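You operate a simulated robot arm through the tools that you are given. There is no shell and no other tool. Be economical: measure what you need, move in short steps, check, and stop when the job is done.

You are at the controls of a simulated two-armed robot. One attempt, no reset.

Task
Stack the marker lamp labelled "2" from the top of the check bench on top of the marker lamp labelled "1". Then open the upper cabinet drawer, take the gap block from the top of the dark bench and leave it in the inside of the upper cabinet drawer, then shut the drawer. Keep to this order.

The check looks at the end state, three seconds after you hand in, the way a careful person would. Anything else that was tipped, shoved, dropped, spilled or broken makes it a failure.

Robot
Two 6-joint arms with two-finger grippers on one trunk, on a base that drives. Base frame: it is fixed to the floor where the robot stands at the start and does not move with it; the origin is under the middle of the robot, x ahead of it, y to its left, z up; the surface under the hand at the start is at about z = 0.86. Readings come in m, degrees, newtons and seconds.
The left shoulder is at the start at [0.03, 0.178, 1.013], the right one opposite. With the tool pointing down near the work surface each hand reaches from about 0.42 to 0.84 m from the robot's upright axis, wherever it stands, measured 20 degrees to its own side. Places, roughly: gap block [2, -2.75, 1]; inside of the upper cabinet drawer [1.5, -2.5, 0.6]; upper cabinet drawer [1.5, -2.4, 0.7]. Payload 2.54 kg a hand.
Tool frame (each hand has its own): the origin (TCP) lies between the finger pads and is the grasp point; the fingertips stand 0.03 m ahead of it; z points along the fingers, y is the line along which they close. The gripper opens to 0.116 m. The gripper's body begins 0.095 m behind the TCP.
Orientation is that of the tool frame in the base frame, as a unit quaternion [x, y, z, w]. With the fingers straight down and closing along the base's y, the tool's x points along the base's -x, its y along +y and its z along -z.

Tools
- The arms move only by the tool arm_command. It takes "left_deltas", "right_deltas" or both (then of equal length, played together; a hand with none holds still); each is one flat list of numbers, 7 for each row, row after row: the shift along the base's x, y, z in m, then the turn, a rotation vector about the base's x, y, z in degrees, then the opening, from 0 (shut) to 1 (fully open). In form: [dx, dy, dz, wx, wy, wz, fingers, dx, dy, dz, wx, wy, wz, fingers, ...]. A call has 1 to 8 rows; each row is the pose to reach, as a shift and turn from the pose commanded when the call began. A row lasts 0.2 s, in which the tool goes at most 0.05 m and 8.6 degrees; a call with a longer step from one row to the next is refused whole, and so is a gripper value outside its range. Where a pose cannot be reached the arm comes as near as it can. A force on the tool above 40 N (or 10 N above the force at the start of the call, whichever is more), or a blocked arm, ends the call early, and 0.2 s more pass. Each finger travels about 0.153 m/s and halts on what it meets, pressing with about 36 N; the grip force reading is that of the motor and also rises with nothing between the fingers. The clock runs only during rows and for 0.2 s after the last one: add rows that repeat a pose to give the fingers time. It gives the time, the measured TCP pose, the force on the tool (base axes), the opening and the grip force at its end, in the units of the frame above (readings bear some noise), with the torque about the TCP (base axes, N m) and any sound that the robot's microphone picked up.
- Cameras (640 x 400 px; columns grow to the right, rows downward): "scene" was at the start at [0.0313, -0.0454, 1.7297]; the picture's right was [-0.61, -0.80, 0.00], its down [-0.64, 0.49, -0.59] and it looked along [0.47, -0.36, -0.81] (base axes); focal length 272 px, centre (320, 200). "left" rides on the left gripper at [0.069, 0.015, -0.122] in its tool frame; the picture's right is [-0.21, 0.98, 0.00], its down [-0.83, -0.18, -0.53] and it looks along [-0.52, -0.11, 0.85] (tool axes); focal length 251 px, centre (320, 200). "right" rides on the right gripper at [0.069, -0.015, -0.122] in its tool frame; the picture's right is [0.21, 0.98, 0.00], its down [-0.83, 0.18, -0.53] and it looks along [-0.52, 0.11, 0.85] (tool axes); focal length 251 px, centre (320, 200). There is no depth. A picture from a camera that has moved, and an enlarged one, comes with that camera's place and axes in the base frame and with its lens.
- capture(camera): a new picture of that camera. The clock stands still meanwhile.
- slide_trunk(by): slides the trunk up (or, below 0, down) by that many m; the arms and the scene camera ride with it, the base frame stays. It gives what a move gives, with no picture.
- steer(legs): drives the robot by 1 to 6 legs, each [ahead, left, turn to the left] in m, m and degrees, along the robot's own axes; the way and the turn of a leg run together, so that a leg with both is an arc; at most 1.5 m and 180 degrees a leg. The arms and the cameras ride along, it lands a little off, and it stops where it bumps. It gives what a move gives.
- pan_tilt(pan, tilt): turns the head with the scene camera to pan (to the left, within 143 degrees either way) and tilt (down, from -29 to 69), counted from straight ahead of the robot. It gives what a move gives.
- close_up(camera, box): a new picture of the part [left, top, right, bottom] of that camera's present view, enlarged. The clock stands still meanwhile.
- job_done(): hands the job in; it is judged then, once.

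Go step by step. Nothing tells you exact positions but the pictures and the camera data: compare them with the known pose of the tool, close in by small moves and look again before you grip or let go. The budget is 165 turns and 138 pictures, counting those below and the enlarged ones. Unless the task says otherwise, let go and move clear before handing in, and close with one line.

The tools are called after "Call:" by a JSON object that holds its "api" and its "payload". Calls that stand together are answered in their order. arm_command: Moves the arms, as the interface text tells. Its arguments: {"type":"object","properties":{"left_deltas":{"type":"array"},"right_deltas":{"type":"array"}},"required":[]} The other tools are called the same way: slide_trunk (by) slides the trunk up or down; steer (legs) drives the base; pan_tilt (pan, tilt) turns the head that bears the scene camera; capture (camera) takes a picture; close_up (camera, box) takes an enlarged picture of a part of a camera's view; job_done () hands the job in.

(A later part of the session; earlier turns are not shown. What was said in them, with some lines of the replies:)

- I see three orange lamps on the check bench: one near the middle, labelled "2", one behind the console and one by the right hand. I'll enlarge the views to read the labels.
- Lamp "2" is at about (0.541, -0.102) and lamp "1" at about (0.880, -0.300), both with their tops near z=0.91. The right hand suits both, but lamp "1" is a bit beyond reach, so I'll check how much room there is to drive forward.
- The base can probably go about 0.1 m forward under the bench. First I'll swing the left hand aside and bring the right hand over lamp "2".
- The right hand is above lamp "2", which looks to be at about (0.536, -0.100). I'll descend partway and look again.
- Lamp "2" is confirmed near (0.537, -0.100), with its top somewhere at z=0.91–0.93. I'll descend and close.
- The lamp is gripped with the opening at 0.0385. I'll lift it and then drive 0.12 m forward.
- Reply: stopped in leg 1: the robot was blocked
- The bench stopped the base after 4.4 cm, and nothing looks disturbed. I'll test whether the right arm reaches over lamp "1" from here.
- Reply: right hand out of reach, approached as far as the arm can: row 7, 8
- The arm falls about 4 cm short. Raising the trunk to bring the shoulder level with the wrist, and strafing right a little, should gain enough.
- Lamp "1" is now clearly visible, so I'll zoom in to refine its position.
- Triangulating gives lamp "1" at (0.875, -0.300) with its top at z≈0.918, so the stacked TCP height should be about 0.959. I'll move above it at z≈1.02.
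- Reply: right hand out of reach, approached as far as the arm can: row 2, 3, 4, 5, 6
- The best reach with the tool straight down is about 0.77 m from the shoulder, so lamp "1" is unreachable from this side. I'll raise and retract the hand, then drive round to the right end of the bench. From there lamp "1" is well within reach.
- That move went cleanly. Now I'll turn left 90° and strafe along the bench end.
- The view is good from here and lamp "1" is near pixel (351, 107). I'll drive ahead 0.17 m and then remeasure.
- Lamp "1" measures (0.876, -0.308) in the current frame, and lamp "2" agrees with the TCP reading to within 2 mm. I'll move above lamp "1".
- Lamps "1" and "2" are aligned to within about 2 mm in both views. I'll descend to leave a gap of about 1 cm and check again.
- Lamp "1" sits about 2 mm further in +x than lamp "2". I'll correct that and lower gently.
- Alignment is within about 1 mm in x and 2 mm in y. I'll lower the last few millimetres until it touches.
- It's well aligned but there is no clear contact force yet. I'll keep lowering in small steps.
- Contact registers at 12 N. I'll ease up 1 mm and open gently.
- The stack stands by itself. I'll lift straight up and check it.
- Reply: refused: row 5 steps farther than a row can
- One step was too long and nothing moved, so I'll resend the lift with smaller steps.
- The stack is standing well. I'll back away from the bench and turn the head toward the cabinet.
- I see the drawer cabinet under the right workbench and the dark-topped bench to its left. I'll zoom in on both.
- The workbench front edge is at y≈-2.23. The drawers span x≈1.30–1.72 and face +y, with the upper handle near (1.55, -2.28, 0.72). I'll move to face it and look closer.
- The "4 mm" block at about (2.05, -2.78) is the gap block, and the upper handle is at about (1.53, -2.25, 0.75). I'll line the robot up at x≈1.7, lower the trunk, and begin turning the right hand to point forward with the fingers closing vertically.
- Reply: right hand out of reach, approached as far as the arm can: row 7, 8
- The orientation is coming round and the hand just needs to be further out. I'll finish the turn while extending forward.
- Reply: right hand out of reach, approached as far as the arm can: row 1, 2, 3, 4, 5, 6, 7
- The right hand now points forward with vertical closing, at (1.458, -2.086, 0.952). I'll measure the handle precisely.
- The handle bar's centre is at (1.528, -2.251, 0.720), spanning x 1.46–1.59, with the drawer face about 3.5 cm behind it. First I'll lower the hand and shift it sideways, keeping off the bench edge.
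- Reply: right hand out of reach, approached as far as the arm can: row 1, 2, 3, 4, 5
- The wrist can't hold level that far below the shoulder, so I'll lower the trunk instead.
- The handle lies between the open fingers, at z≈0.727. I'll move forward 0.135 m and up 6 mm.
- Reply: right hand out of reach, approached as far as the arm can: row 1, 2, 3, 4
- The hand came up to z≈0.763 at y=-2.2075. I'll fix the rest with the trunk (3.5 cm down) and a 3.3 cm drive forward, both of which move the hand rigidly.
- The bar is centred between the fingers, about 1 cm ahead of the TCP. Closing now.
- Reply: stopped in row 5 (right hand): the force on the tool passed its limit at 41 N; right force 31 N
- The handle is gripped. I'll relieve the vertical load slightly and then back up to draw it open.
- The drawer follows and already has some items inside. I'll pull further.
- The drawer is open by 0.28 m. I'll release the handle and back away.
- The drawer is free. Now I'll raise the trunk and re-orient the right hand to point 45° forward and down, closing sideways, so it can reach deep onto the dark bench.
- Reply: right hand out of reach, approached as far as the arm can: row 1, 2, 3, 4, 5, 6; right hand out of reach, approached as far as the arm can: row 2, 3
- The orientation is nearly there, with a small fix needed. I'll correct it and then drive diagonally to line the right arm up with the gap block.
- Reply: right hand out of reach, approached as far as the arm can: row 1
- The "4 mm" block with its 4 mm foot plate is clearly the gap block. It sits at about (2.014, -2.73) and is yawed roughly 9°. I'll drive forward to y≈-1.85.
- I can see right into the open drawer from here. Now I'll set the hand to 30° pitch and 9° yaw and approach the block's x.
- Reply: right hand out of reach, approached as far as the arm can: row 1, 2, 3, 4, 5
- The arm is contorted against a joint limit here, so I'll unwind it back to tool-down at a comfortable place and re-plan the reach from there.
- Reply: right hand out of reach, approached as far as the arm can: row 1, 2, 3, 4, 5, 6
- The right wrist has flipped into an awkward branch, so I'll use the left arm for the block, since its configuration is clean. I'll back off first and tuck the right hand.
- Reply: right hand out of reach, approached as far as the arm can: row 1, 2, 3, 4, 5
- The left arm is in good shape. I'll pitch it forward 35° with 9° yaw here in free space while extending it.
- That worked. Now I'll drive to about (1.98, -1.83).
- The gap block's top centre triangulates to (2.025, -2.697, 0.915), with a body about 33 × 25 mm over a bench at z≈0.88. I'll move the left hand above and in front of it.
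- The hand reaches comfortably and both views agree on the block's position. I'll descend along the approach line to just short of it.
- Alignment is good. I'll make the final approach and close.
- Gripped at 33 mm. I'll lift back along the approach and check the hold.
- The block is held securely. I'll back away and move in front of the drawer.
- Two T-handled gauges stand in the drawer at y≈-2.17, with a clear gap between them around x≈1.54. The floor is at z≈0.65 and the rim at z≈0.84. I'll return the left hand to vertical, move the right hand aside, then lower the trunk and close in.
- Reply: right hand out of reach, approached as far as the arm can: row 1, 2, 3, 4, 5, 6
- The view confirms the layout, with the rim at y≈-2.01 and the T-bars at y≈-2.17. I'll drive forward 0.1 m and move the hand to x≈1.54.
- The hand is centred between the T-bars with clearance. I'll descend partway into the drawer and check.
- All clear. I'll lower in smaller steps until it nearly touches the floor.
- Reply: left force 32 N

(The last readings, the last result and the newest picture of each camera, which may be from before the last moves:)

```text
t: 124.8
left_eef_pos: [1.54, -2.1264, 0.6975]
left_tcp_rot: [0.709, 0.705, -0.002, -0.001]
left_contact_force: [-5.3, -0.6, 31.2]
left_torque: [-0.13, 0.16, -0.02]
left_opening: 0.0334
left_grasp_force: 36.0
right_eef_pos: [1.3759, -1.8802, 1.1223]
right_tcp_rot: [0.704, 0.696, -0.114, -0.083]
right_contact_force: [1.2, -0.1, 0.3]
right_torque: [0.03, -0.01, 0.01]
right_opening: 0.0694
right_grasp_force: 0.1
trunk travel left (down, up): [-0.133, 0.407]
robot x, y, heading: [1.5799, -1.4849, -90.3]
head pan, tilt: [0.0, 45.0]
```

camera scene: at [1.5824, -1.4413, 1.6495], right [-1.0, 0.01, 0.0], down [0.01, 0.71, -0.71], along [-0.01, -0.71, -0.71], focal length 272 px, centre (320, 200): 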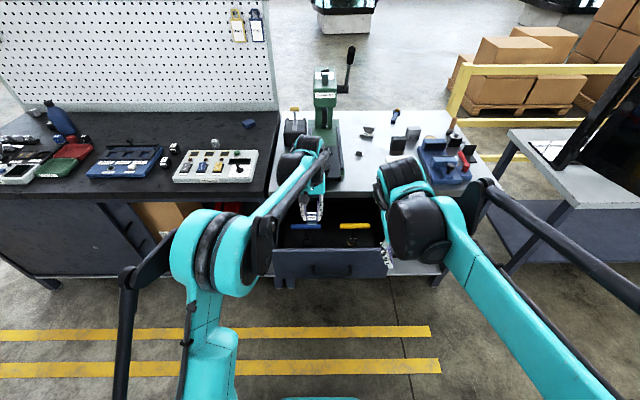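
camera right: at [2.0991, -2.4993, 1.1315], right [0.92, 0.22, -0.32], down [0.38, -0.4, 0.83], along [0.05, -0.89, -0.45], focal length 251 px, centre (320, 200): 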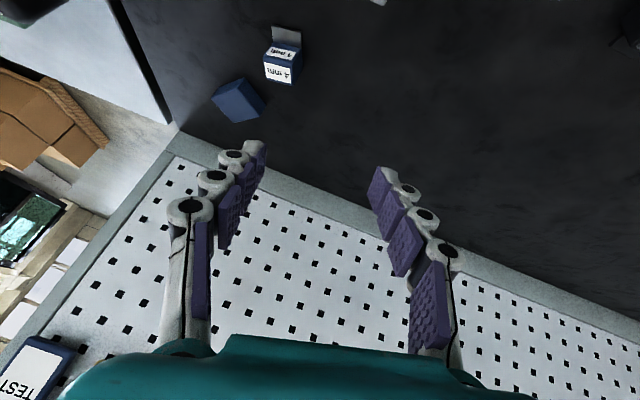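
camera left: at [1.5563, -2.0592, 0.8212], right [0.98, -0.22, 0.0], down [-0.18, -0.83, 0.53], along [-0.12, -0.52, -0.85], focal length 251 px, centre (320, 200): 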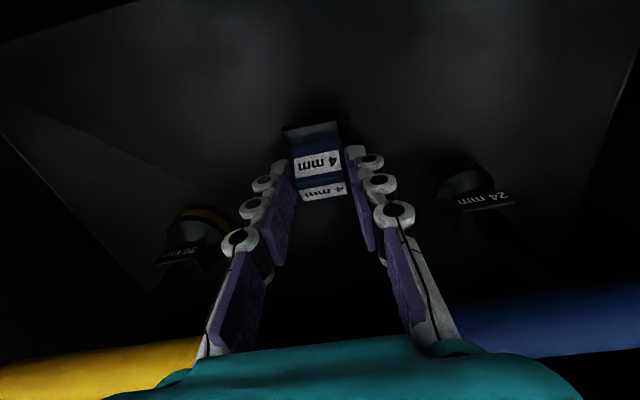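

The block touches the floor. I'll ease up slightly and release.

Call:
{"api": "arm_command", "payload": {"left_deltas": [0, 0, 0.004, 0, 0, 0, 0.1, 0, 0, 0.004, 0, 0, 0, 0.28, 0, 0, 0.004, 0, 0, 0, 0.33, 0, 0, 0.004, 0, 0, 0, 0.4, 0, 0, 0.004, 0, 0, 0, 0.45, 0, 0, 0.004, 0, 0, 0, 0.45]}}

Call:
{"api": "capture", "payload": {"camera": "left"}}

```text
t: 126.2
left_eef_pos: [1.5409, -2.1278, 0.6965]
left_tcp_rot: [0.709, 0.705, -0.001, -0.001]
left_contact_force: [-0.5, 0.3, -0.6]
left_torque: [0.04, 0.02, -0.02]
left_opening: 0.0521
left_grasp_force: 0.1
right_eef_pos: [1.3772, -1.8824, 1.121]
right_tcp_rot: [0.704, 0.696, -0.113, -0.083]
right_contact_force: [0.2, 0.1, 0.4]
right_torque: [-0.01, 0.02, 0.01]
right_opening: 0.0696
right_grasp_force: 0.1
trunk travel left (down, up): [-0.133, 0.407]
robot x, y, heading: [1.5807, -1.486, -90.4]
head pan, tilt: [0.0, 45.0]
```

```text
42 pictures are left
camera left: at [1.5572, -2.059, 0.8195], right [0.98, -0.22, 0.0], down [-0.18, -0.83, 0.53], along [-0.12, -0.52, -0.85], focal length 251 px, centre (320, 200)
```

left: 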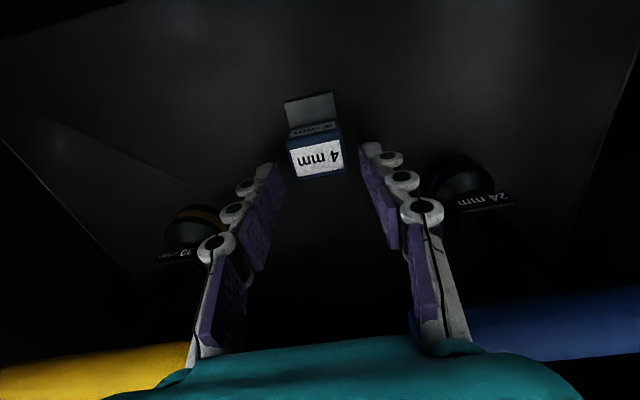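

The block stands upright on the drawer floor. I'll lift straight out.

Call:
{"api": "arm_command", "payload": {"left_deltas": [0, 0, 0.03, 0, 0, 0, 0.45, 0, 0, 0.075, 0, 0, 0, 0.45, 0, 0, 0.12, 0, 0, 0, 0.45, 0, 0, 0.165, 0, 0, 0, 0.45, 0, 0, 0.21, 0, 0, 0, 0.45, 0, 0, 0.255, 0, 0, 0, 0.45, 0, 0, 0.3, 0, 0, 0, 0.45]}}

Call:
{"api": "capture", "payload": {"camera": "left"}}

```text
t: 127.8
left_eef_pos: [1.54, -2.1285, 0.998]
left_tcp_rot: [0.709, 0.705, 0.0, -0.001]
left_contact_force: [-0.5, 0.7, 0.2]
left_torque: [0.03, -0.04, 0.02]
left_opening: 0.0523
left_grasp_force: 0.0
right_eef_pos: [1.3773, -1.882, 1.122]
right_tcp_rot: [0.704, 0.696, -0.113, -0.084]
right_contact_force: [0.0, 0.2, 0.7]
right_torque: [0.01, 0.01, 0.03]
right_opening: 0.0697
right_grasp_force: 0.1
trunk travel left (down, up): [-0.133, 0.407]
robot x, y, heading: [1.5801, -1.4865, -90.7]
head pan, tilt: [0.0, 45.0]
```

```text
41 pictures are left
camera left: at [1.557, -2.0597, 1.1211], right [0.98, -0.22, 0.0], down [-0.18, -0.82, 0.53], along [-0.12, -0.52, -0.85], focal length 251 px, centre (320, 200)
```

left: 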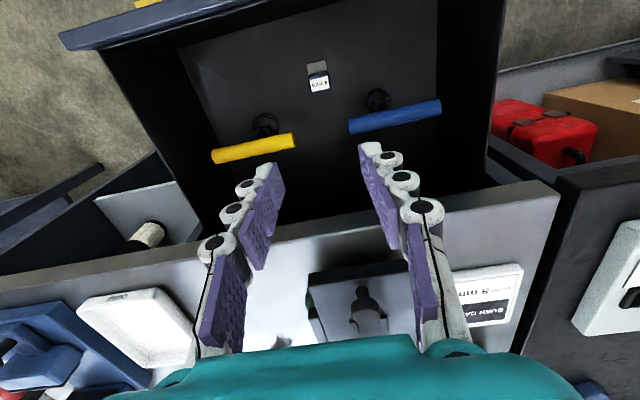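

The gap block sits between the gauges inside the drawer. Next I'll back off, pitch the left hand forward with the fingers closed, and push the drawer front to one side of the handle.

Call:
{"api": "steer", "payload": {"legs": [[-0.3, 0, 0]]}}

Call:
{"api": "slide_trunk", "payload": {"by": -0.1}}

Call:
{"api": "arm_command", "payload": {"left_deltas": [0.01, 0, 0, -7, 0, 0, 0.3, 0.03, 0, -0.02, -14, 0, 0, 0.1, 0.05, 0, -0.04, -21, 0, 0, 0, 0.07, 0, -0.07, -28, 0, 0, 0, 0.09, 0, -0.1, -35, 0, 0, 0, 0.09, 0, -0.13, -40, 0, 0, 0, 0.09, 0, -0.155, -40, 0, 0, 0]}}

Call:
{"api": "capture", "payload": {"camera": "scene"}}

```text
t: 129.8
left_eef_pos: [1.5442, -1.8287, 0.9988]
left_tcp_rot: [0.709, 0.706, 0.0, -0.001]
left_contact_force: [-0.6, -0.1, 0.8]
left_torque: [-0.01, 0.0, -0.02]
left_opening: 0.052
left_grasp_force: 0.0
right_eef_pos: [1.3795, -1.5818, 1.1214]
right_tcp_rot: [0.703, 0.697, -0.112, -0.084]
right_contact_force: [-0.1, -0.2, -0.4]
right_torque: [-0.07, 0.0, 0.0]
right_opening: 0.0696
right_grasp_force: 0.1
trunk travel left (down, up): [-0.133, 0.407]
robot x, y, heading: [1.5834, -1.1852, -90.2]
head pan, tilt: [0.0, 45.0]
```

```text
t: 131.2
left_eef_pos: [1.5425, -1.8285, 0.8976]
left_tcp_rot: [0.708, 0.706, -0.001, 0.0]
left_contact_force: [-0.2, 0.3, -0.1]
left_torque: [-0.01, 0.0, -0.01]
left_opening: 0.0522
left_grasp_force: 0.0
right_eef_pos: [1.3798, -1.5821, 1.0219]
right_tcp_rot: [0.703, 0.697, -0.113, -0.084]
right_contact_force: [-0.7, 1.3, -0.2]
right_torque: [0.02, 0.01, 0.02]
right_opening: 0.0697
right_grasp_force: 0.0
trunk travel left (down, up): [-0.033, 0.507]
robot x, y, heading: [1.5801, -1.1842, -90.6]
head pan, tilt: [0.0, 45.0]
```

```text
t: 132.8
left_eef_pos: [1.6324, -1.8287, 0.7414]
left_tcp_rot: [0.665, 0.663, -0.242, 0.243]
left_contact_force: [-0.8, -0.1, 0.0]
left_torque: [0.01, 0.02, 0.0]
left_opening: 0.0
left_grasp_force: 28.6
right_eef_pos: [1.38, -1.5831, 1.0212]
right_tcp_rot: [0.703, 0.697, -0.113, -0.085]
right_contact_force: [0.1, 0.1, -0.2]
right_torque: [0.05, 0.01, -0.01]
right_opening: 0.0697
right_grasp_force: 0.0
trunk travel left (down, up): [-0.033, 0.507]
robot x, y, heading: [1.5816, -1.1885, -90.5]
head pan, tilt: [0.0, 45.0]
```

```text
40 pictures are left
camera scene: at [1.5837, -1.2382, 1.5494], right [-1.0, 0.01, 0.0], down [0.0, 0.71, -0.71], along [0.0, -0.71, -0.71], focal length 272 px, centre (320, 200)
```

scene: 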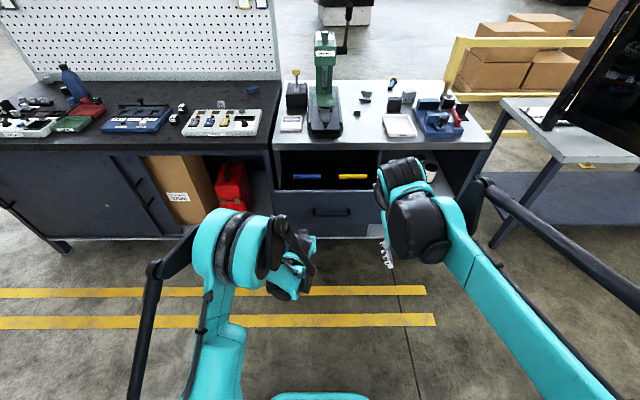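

The closed left hand is in position at x≈1.63. I'll drive forward to just before contact.

Call:
{"api": "steer", "payload": {"legs": [[0.14, 0, 0]]}}

Call:
{"api": "capture", "payload": {"camera": "left"}}

Call:
{"api": "close_up", "payload": {"camera": "scene", "box": [230, 120, 420, 270]}}

```text
t: 134.1
left_eef_pos: [1.6339, -1.9686, 0.7415]
left_tcp_rot: [0.665, 0.664, -0.242, 0.242]
left_contact_force: [0.0, 0.2, 0.2]
left_torque: [0.01, -0.02, -0.03]
left_opening: 0.0002
left_grasp_force: 28.8
right_eef_pos: [1.379, -1.7242, 1.0205]
right_tcp_rot: [0.702, 0.698, -0.112, -0.084]
right_contact_force: [-0.7, -1.5, -0.4]
right_torque: [0.07, -0.01, 0.0]
right_opening: 0.0696
right_grasp_force: 0.0
trunk travel left (down, up): [-0.033, 0.507]
robot x, y, heading: [1.5819, -1.3244, -90.3]
head pan, tilt: [0.0, 45.0]
```

```text
39 pictures are left
camera left: at [1.6494, -1.8379, 0.7903], right [0.98, -0.17, 0.14], down [-0.18, -0.29, 0.94], along [-0.12, -0.94, -0.31], focal length 251 px, centre (320, 200)
```

left: 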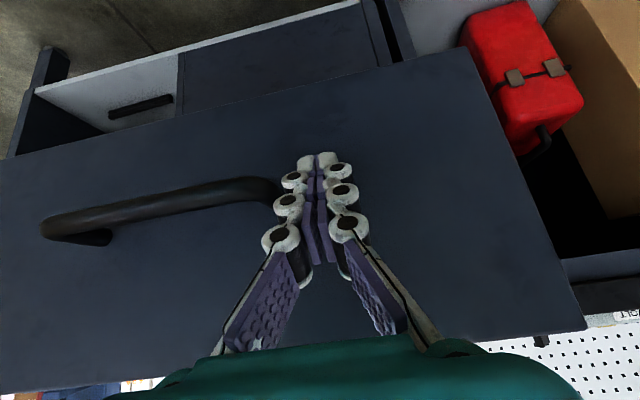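

```text
2.67 times, centred on (325, 195) of scene
camera zoom: at [1.5831, -1.3782, 1.5493], right [-1.0, 0.0, 0.0], down [0.0, 0.71, -0.71], along [0.0, -0.71, -0.71], focal length 725 px, centre (307, 213)
```

zoom: 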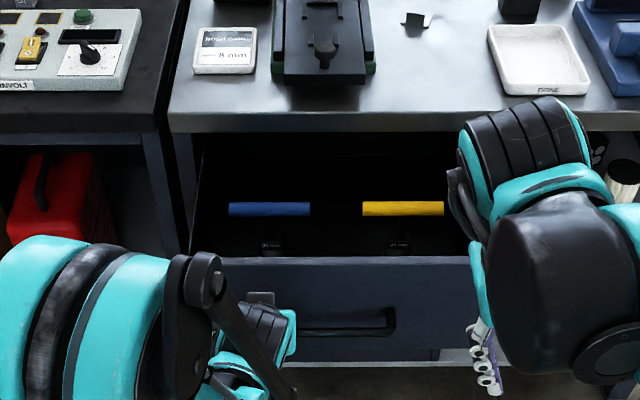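

The tip clears the handle end only narrowly, so I'll shift 2 cm further left and then push slowly.

Call:
{"api": "arm_command", "payload": {"left_deltas": [0.01, 0, 0, 0, 0, 0, 0, 0.02, 0, 0, 0, 0, 0, 0]}}

Call:
{"api": "steer", "payload": {"legs": [[0.12, 0, 0]]}}

Call:
{"api": "capture", "payload": {"camera": "scene"}}

```text
t: 134.7
left_eef_pos: [1.6535, -1.9675, 0.7417]
left_tcp_rot: [0.665, 0.664, -0.241, 0.242]
left_contact_force: [-0.5, 0.3, -1.2]
left_torque: [-0.04, -0.01, -0.01]
left_opening: 0.0001
left_grasp_force: 28.6
right_eef_pos: [1.3788, -1.7229, 1.02]
right_tcp_rot: [0.704, 0.696, -0.113, -0.083]
right_contact_force: [0.7, 0.6, -0.6]
right_torque: [-0.01, 0.03, -0.02]
right_opening: 0.0699
right_grasp_force: 0.1
trunk travel left (down, up): [-0.033, 0.507]
robot x, y, heading: [1.5822, -1.3267, -90.4]
head pan, tilt: [0.0, 45.0]
```

```text
t: 135.9
left_eef_pos: [1.6545, -2.0896, 0.7412]
left_tcp_rot: [0.665, 0.664, -0.24, 0.242]
left_contact_force: [0.2, 0.1, -0.4]
left_torque: [-0.01, -0.02, 0.0]
left_opening: 0.0
left_grasp_force: 28.4
right_eef_pos: [1.3798, -1.8459, 1.0211]
right_tcp_rot: [0.701, 0.699, -0.113, -0.084]
right_contact_force: [0.1, -0.3, -1.0]
right_torque: [0.06, 0.03, 0.01]
right_opening: 0.0698
right_grasp_force: 0.0
trunk travel left (down, up): [-0.033, 0.507]
robot x, y, heading: [1.5787, -1.4449, -90.1]
head pan, tilt: [0.0, 45.0]
```

```text
37 pictures are left
camera scene: at [1.5827, -1.5001, 1.5493], right [-1.0, 0.0, 0.0], down [0.0, 0.71, -0.71], along [0.0, -0.71, -0.71], focal length 272 px, centre (320, 200)
```

scene: 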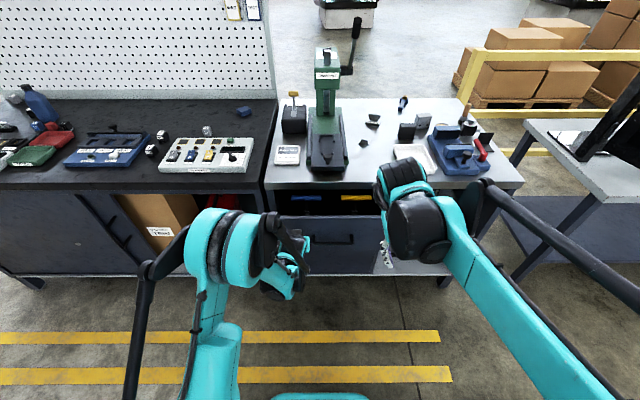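

The drawer is closing smoothly, so I'll continue.

Call:
{"api": "steer", "payload": {"legs": [[0.12, 0, 0]]}}

Call:
{"api": "close_up", "payload": {"camera": "scene", "box": [230, 120, 420, 270]}}

Call:
{"api": "capture", "payload": {"camera": "left"}}

```text
t: 137.2
left_eef_pos: [1.6526, -2.2113, 0.7413]
left_tcp_rot: [0.665, 0.664, -0.241, 0.241]
left_contact_force: [0.2, 0.3, 0.2]
left_torque: [-0.01, 0.0, 0.0]
left_opening: 0.0
left_grasp_force: 28.2
right_eef_pos: [1.3801, -1.9679, 1.0212]
right_tcp_rot: [0.702, 0.698, -0.113, -0.084]
right_contact_force: [0.9, -0.2, -0.5]
right_torque: [0.06, -0.01, 0.0]
right_opening: 0.0697
right_grasp_force: 0.0
trunk travel left (down, up): [-0.033, 0.507]
robot x, y, heading: [1.5779, -1.5663, -90.0]
head pan, tilt: [0.0, 45.0]
```

```text
2.67 times, centred on (325, 195) of scene
camera zoom: at [1.5825, -1.6219, 1.5493], right [-1.0, 0.0, 0.0], down [0.0, 0.71, -0.71], along [0.0, -0.71, -0.71], focal length 725 px, centre (307, 213)
```

zoom: 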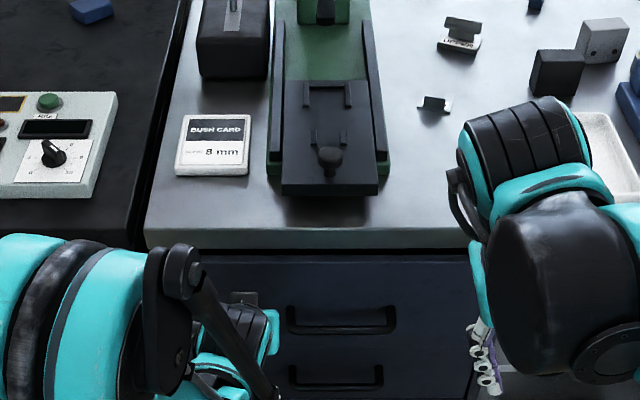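

```text
35 pictures are left
camera left: at [1.6702, -2.0815, 0.7901], right [0.98, -0.17, 0.14], down [-0.18, -0.29, 0.94], along [-0.11, -0.94, -0.31], focal length 251 px, centre (320, 200)
```

left: 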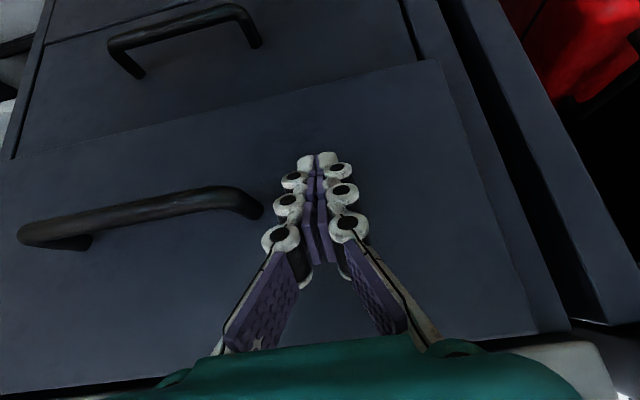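

About 5 cm remains. I'll finish the push.

Call:
{"api": "steer", "payload": {"legs": [[0.04, 0, 0]]}}

Call:
{"api": "capture", "payload": {"camera": "left"}}

```text
t: 138.1
left_eef_pos: [1.654, -2.2504, 0.7428]
left_tcp_rot: [0.664, 0.664, -0.242, 0.243]
left_contact_force: [0.1, 13.9, 6.0]
left_torque: [0.02, -0.04, 0.01]
left_opening: 0.0062
left_grasp_force: 28.2
right_eef_pos: [1.3803, -2.0051, 1.0224]
right_tcp_rot: [0.702, 0.698, -0.113, -0.084]
right_contact_force: [-0.1, 0.3, 0.9]
right_torque: [-0.01, 0.02, 0.01]
right_opening: 0.0697
right_grasp_force: 0.0
trunk travel left (down, up): [-0.033, 0.507]
robot x, y, heading: [1.575, -1.6069, -90.3]
head pan, tilt: [0.0, 45.0]
```

```text
34 pictures are left
camera left: at [1.6698, -2.1201, 0.7919], right [0.98, -0.17, 0.14], down [-0.18, -0.29, 0.94], along [-0.12, -0.94, -0.31], focal length 251 px, centre (320, 200)
```

left: 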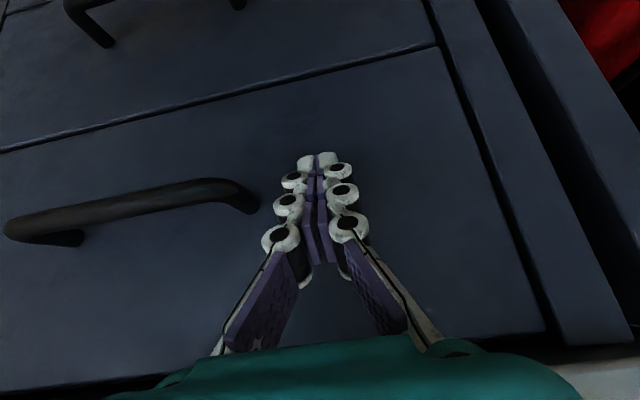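

Contact force has risen and the face looks flush with the lower drawer. I'll back away and inspect.

Call:
{"api": "steer", "payload": {"legs": [[-0.3, 0, 0]]}}

Call:
{"api": "pan_tilt", "payload": {"pan": 0, "tilt": 40}}

Call:
{"api": "capture", "payload": {"camera": "scene"}}

Call:
{"api": "capture", "payload": {"camera": "left"}}

```text
t: 140.1
left_eef_pos: [1.6566, -1.9499, 0.7411]
left_tcp_rot: [0.663, 0.665, -0.242, 0.243]
left_contact_force: [0.5, 0.5, 0.2]
left_torque: [-0.01, -0.02, 0.0]
left_opening: 0.0
left_grasp_force: 28.7
right_eef_pos: [1.3823, -1.706, 1.0223]
right_tcp_rot: [0.701, 0.7, -0.112, -0.083]
right_contact_force: [0.0, 0.5, 0.5]
right_torque: [-0.04, 0.02, 0.03]
right_opening: 0.0694
right_grasp_force: 0.0
trunk travel left (down, up): [-0.033, 0.507]
robot x, y, heading: [1.5795, -1.3076, -90.0]
head pan, tilt: [0.0, 45.0]
```

```text
t: 140.8
left_eef_pos: [1.6573, -1.9503, 0.7407]
left_tcp_rot: [0.663, 0.666, -0.24, 0.243]
left_contact_force: [-0.8, 0.0, 0.1]
left_torque: [0.0, 0.01, -0.02]
left_opening: 0.0
left_grasp_force: 28.6
right_eef_pos: [1.381, -1.7075, 1.0213]
right_tcp_rot: [0.7, 0.701, -0.113, -0.083]
right_contact_force: [0.0, 0.4, 0.4]
right_torque: [0.04, 0.0, -0.03]
right_opening: 0.0697
right_grasp_force: 0.1
trunk travel left (down, up): [-0.033, 0.507]
robot x, y, heading: [1.5803, -1.3096, -90.0]
head pan, tilt: [0.0, 40.0]
```

```text
33 pictures are left
camera scene: at [1.5826, -1.3632, 1.5566], right [-1.0, 0.0, 0.0], down [0.0, 0.64, -0.77], along [0.0, -0.77, -0.64], focal length 272 px, centre (320, 200)
```

scene: 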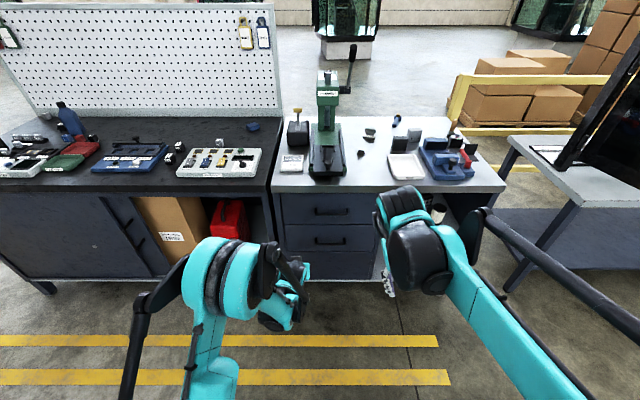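

```text
32 pictures are left
camera left: at [1.6725, -1.8197, 0.791], right [0.98, -0.16, 0.14], down [-0.18, -0.29, 0.94], along [-0.11, -0.94, -0.31], focal length 251 px, centre (320, 200)
```

left: 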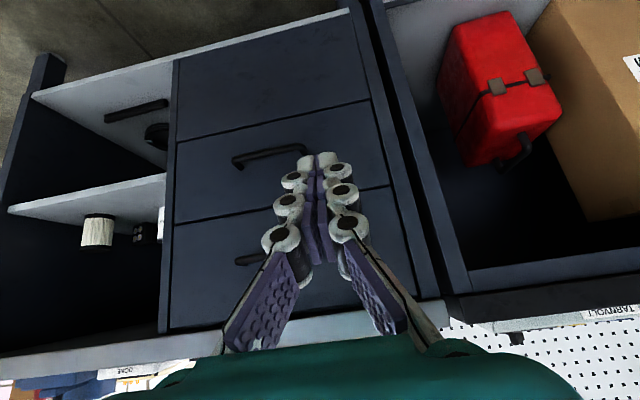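

Call:
{"api": "close_up", "payload": {"camera": "left", "box": [150, 150, 460, 340]}}

Call:
{"api": "close_up", "payload": {"camera": "scene", "box": [260, 170, 400, 290]}}

```text
2.06 times, centred on (305, 245) of left
camera zoom: at [1.6725, -1.8197, 0.791], right [0.98, -0.16, 0.14], down [-0.18, -0.29, 0.94], along [-0.11, -0.94, -0.31], focal length 519 px, centre (351, 107)
```

zoom: 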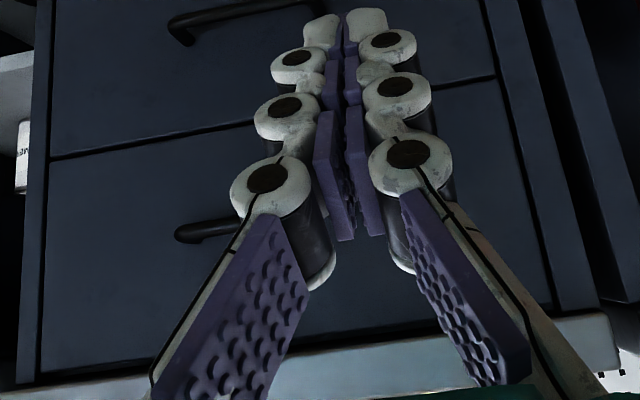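

```text
3.33 times, centred on (330, 230) of scene
camera zoom: at [1.5826, -1.3632, 1.5566], right [-1.0, 0.0, 0.0], down [0.0, 0.64, -0.77], along [0.0, -0.77, -0.64], focal length 906 px, centre (287, 100)
```

zoom: 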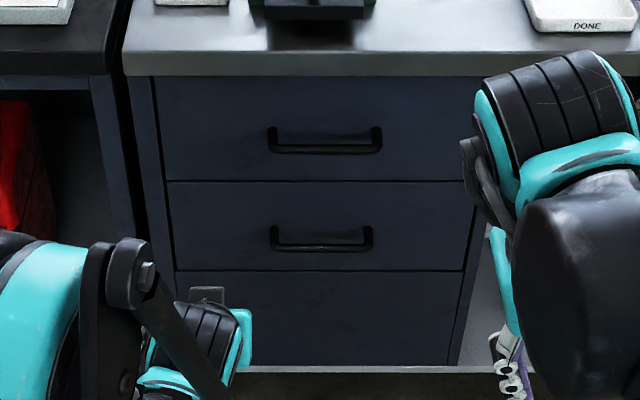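

The drawer looks closed. To be sure, I'll go back and give it one gentle force-limited push with the arm.

Call:
{"api": "steer", "payload": {"legs": [[0.29, 0, 0]]}}

Call:
{"api": "arm_command", "payload": {"left_deltas": [0, -0.004, 0, 0, 0, 0, 0, 0, -0.008, 0, 0, 0, 0, 0, 0, -0.012, 0, 0, 0, 0, 0, 0, -0.016, 0, 0, 0, 0, 0]}}

```text
t: 142.8
left_eef_pos: [1.6558, -2.2446, 0.7404]
left_tcp_rot: [0.664, 0.665, -0.242, 0.242]
left_contact_force: [0.1, 0.4, -0.3]
left_torque: [-0.01, -0.01, 0.0]
left_opening: 0.0
left_grasp_force: 29.0
right_eef_pos: [1.3812, -2.0, 1.0208]
right_tcp_rot: [0.7, 0.7, -0.112, -0.084]
right_contact_force: [-0.5, -0.8, -1.4]
right_torque: [0.02, -0.02, -0.01]
right_opening: 0.0695
right_grasp_force: 0.0
trunk travel left (down, up): [-0.033, 0.507]
robot x, y, heading: [1.5812, -1.5996, -90.1]
head pan, tilt: [0.0, 40.0]
```

```text
t: 143.7
left_eef_pos: [1.6571, -2.251, 0.7428]
left_tcp_rot: [0.665, 0.666, -0.238, 0.239]
left_contact_force: [-0.4, 11.6, 3.4]
left_torque: [0.08, 0.01, 0.0]
left_opening: 0.0059
left_grasp_force: 28.6
right_eef_pos: [1.3817, -1.9977, 1.0219]
right_tcp_rot: [0.701, 0.699, -0.114, -0.083]
right_contact_force: [-0.2, -0.1, 0.7]
right_torque: [0.0, 0.02, 0.01]
right_opening: 0.0697
right_grasp_force: 0.1
trunk travel left (down, up): [-0.033, 0.507]
robot x, y, heading: [1.5802, -1.5997, -89.9]
head pan, tilt: [0.0, 40.0]
stopped in row 4 (left hand): the force on the tool passed its limit at 46 N (the readings are from after the stop); the commanded pose is now the measured one
```

It is firmly shut, with a hard stop at the same position. I'll back off and check the lamp stack and the benches one last time.

Call:
{"api": "steer", "payload": {"legs": [[-0.35, 0, 0]]}}

Call:
{"api": "close_up", "payload": {"camera": "scene", "box": [260, 170, 400, 290]}}

Call:
{"api": "pan_tilt", "payload": {"pan": -140, "tilt": 25}}

Call:
{"api": "capture", "payload": {"camera": "scene"}}

```text
t: 145.9
left_eef_pos: [1.6589, -1.9053, 0.7404]
left_tcp_rot: [0.664, 0.667, -0.237, 0.24]
left_contact_force: [-0.1, 0.2, 0.0]
left_torque: [-0.03, 0.03, 0.01]
left_opening: 0.0
left_grasp_force: 29.0
right_eef_pos: [1.382, -1.6527, 1.0218]
right_tcp_rot: [0.699, 0.701, -0.114, -0.083]
right_contact_force: [-0.3, -0.3, -0.1]
right_torque: [-0.04, 0.01, -0.02]
right_opening: 0.0697
right_grasp_force: 0.1
trunk travel left (down, up): [-0.033, 0.507]
robot x, y, heading: [1.5777, -1.2521, -89.7]
head pan, tilt: [0.0, 40.0]
```

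```text
3.33 times, centred on (330, 230) of scene
camera zoom: at [1.5822, -1.3082, 1.5567], right [-1.0, -0.01, 0.0], down [0.0, 0.64, -0.77], along [0.0, -0.77, -0.64], focal length 906 px, centre (287, 100)
```

zoom: 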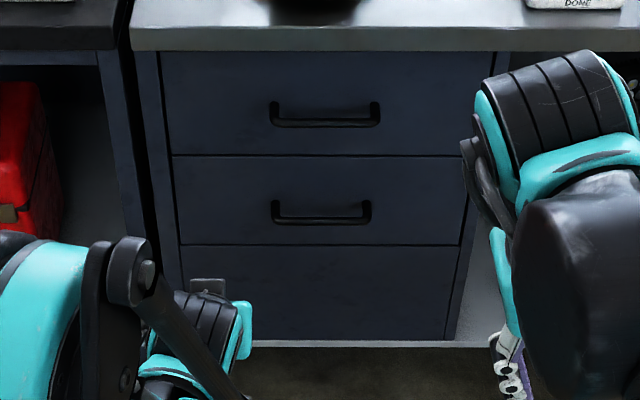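

```text
t: 148.2
left_eef_pos: [1.6582, -1.9062, 0.7413]
left_tcp_rot: [0.664, 0.668, -0.238, 0.24]
left_contact_force: [-0.7, 0.5, 0.0]
left_torque: [-0.04, -0.01, 0.0]
left_opening: 0.0002
left_grasp_force: 27.9
right_eef_pos: [1.3813, -1.6531, 1.0207]
right_tcp_rot: [0.699, 0.701, -0.113, -0.083]
right_contact_force: [-0.7, 0.1, -0.3]
right_torque: [-0.04, 0.01, 0.0]
right_opening: 0.0696
right_grasp_force: 0.0
trunk travel left (down, up): [-0.033, 0.507]
robot x, y, heading: [1.58, -1.2476, -89.9]
head pan, tilt: [-140.0, 25.0]
```

```text
28 pictures are left
camera scene: at [1.5222, -1.154, 1.58], right [0.76, 0.65, 0.0], down [0.27, -0.32, -0.91], along [-0.59, 0.69, -0.42], focal length 272 px, centre (320, 200)
```

scene: 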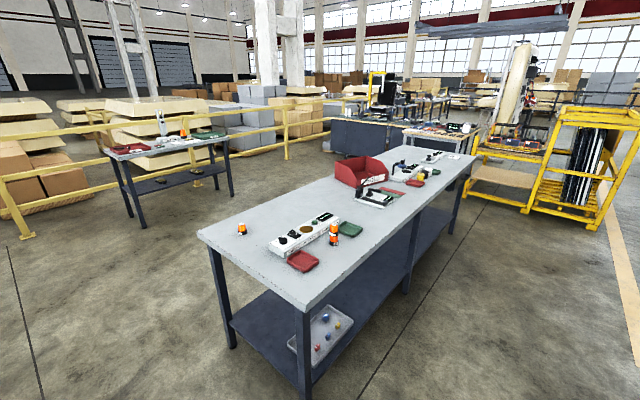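

The upper drawer is flush, the lamp stack stands on the check bench with lamp "3" upright, and both hands are clear, so I'm handing in.

Call:
{"api": "job_done", "payload": {}}

```text
The job is handed in.
```

The job is handed in: lamp "2" is stacked on lamp "1", the gap block (the one marked "4 mm") is inside the upper cabinet drawer, and the drawer is shut.
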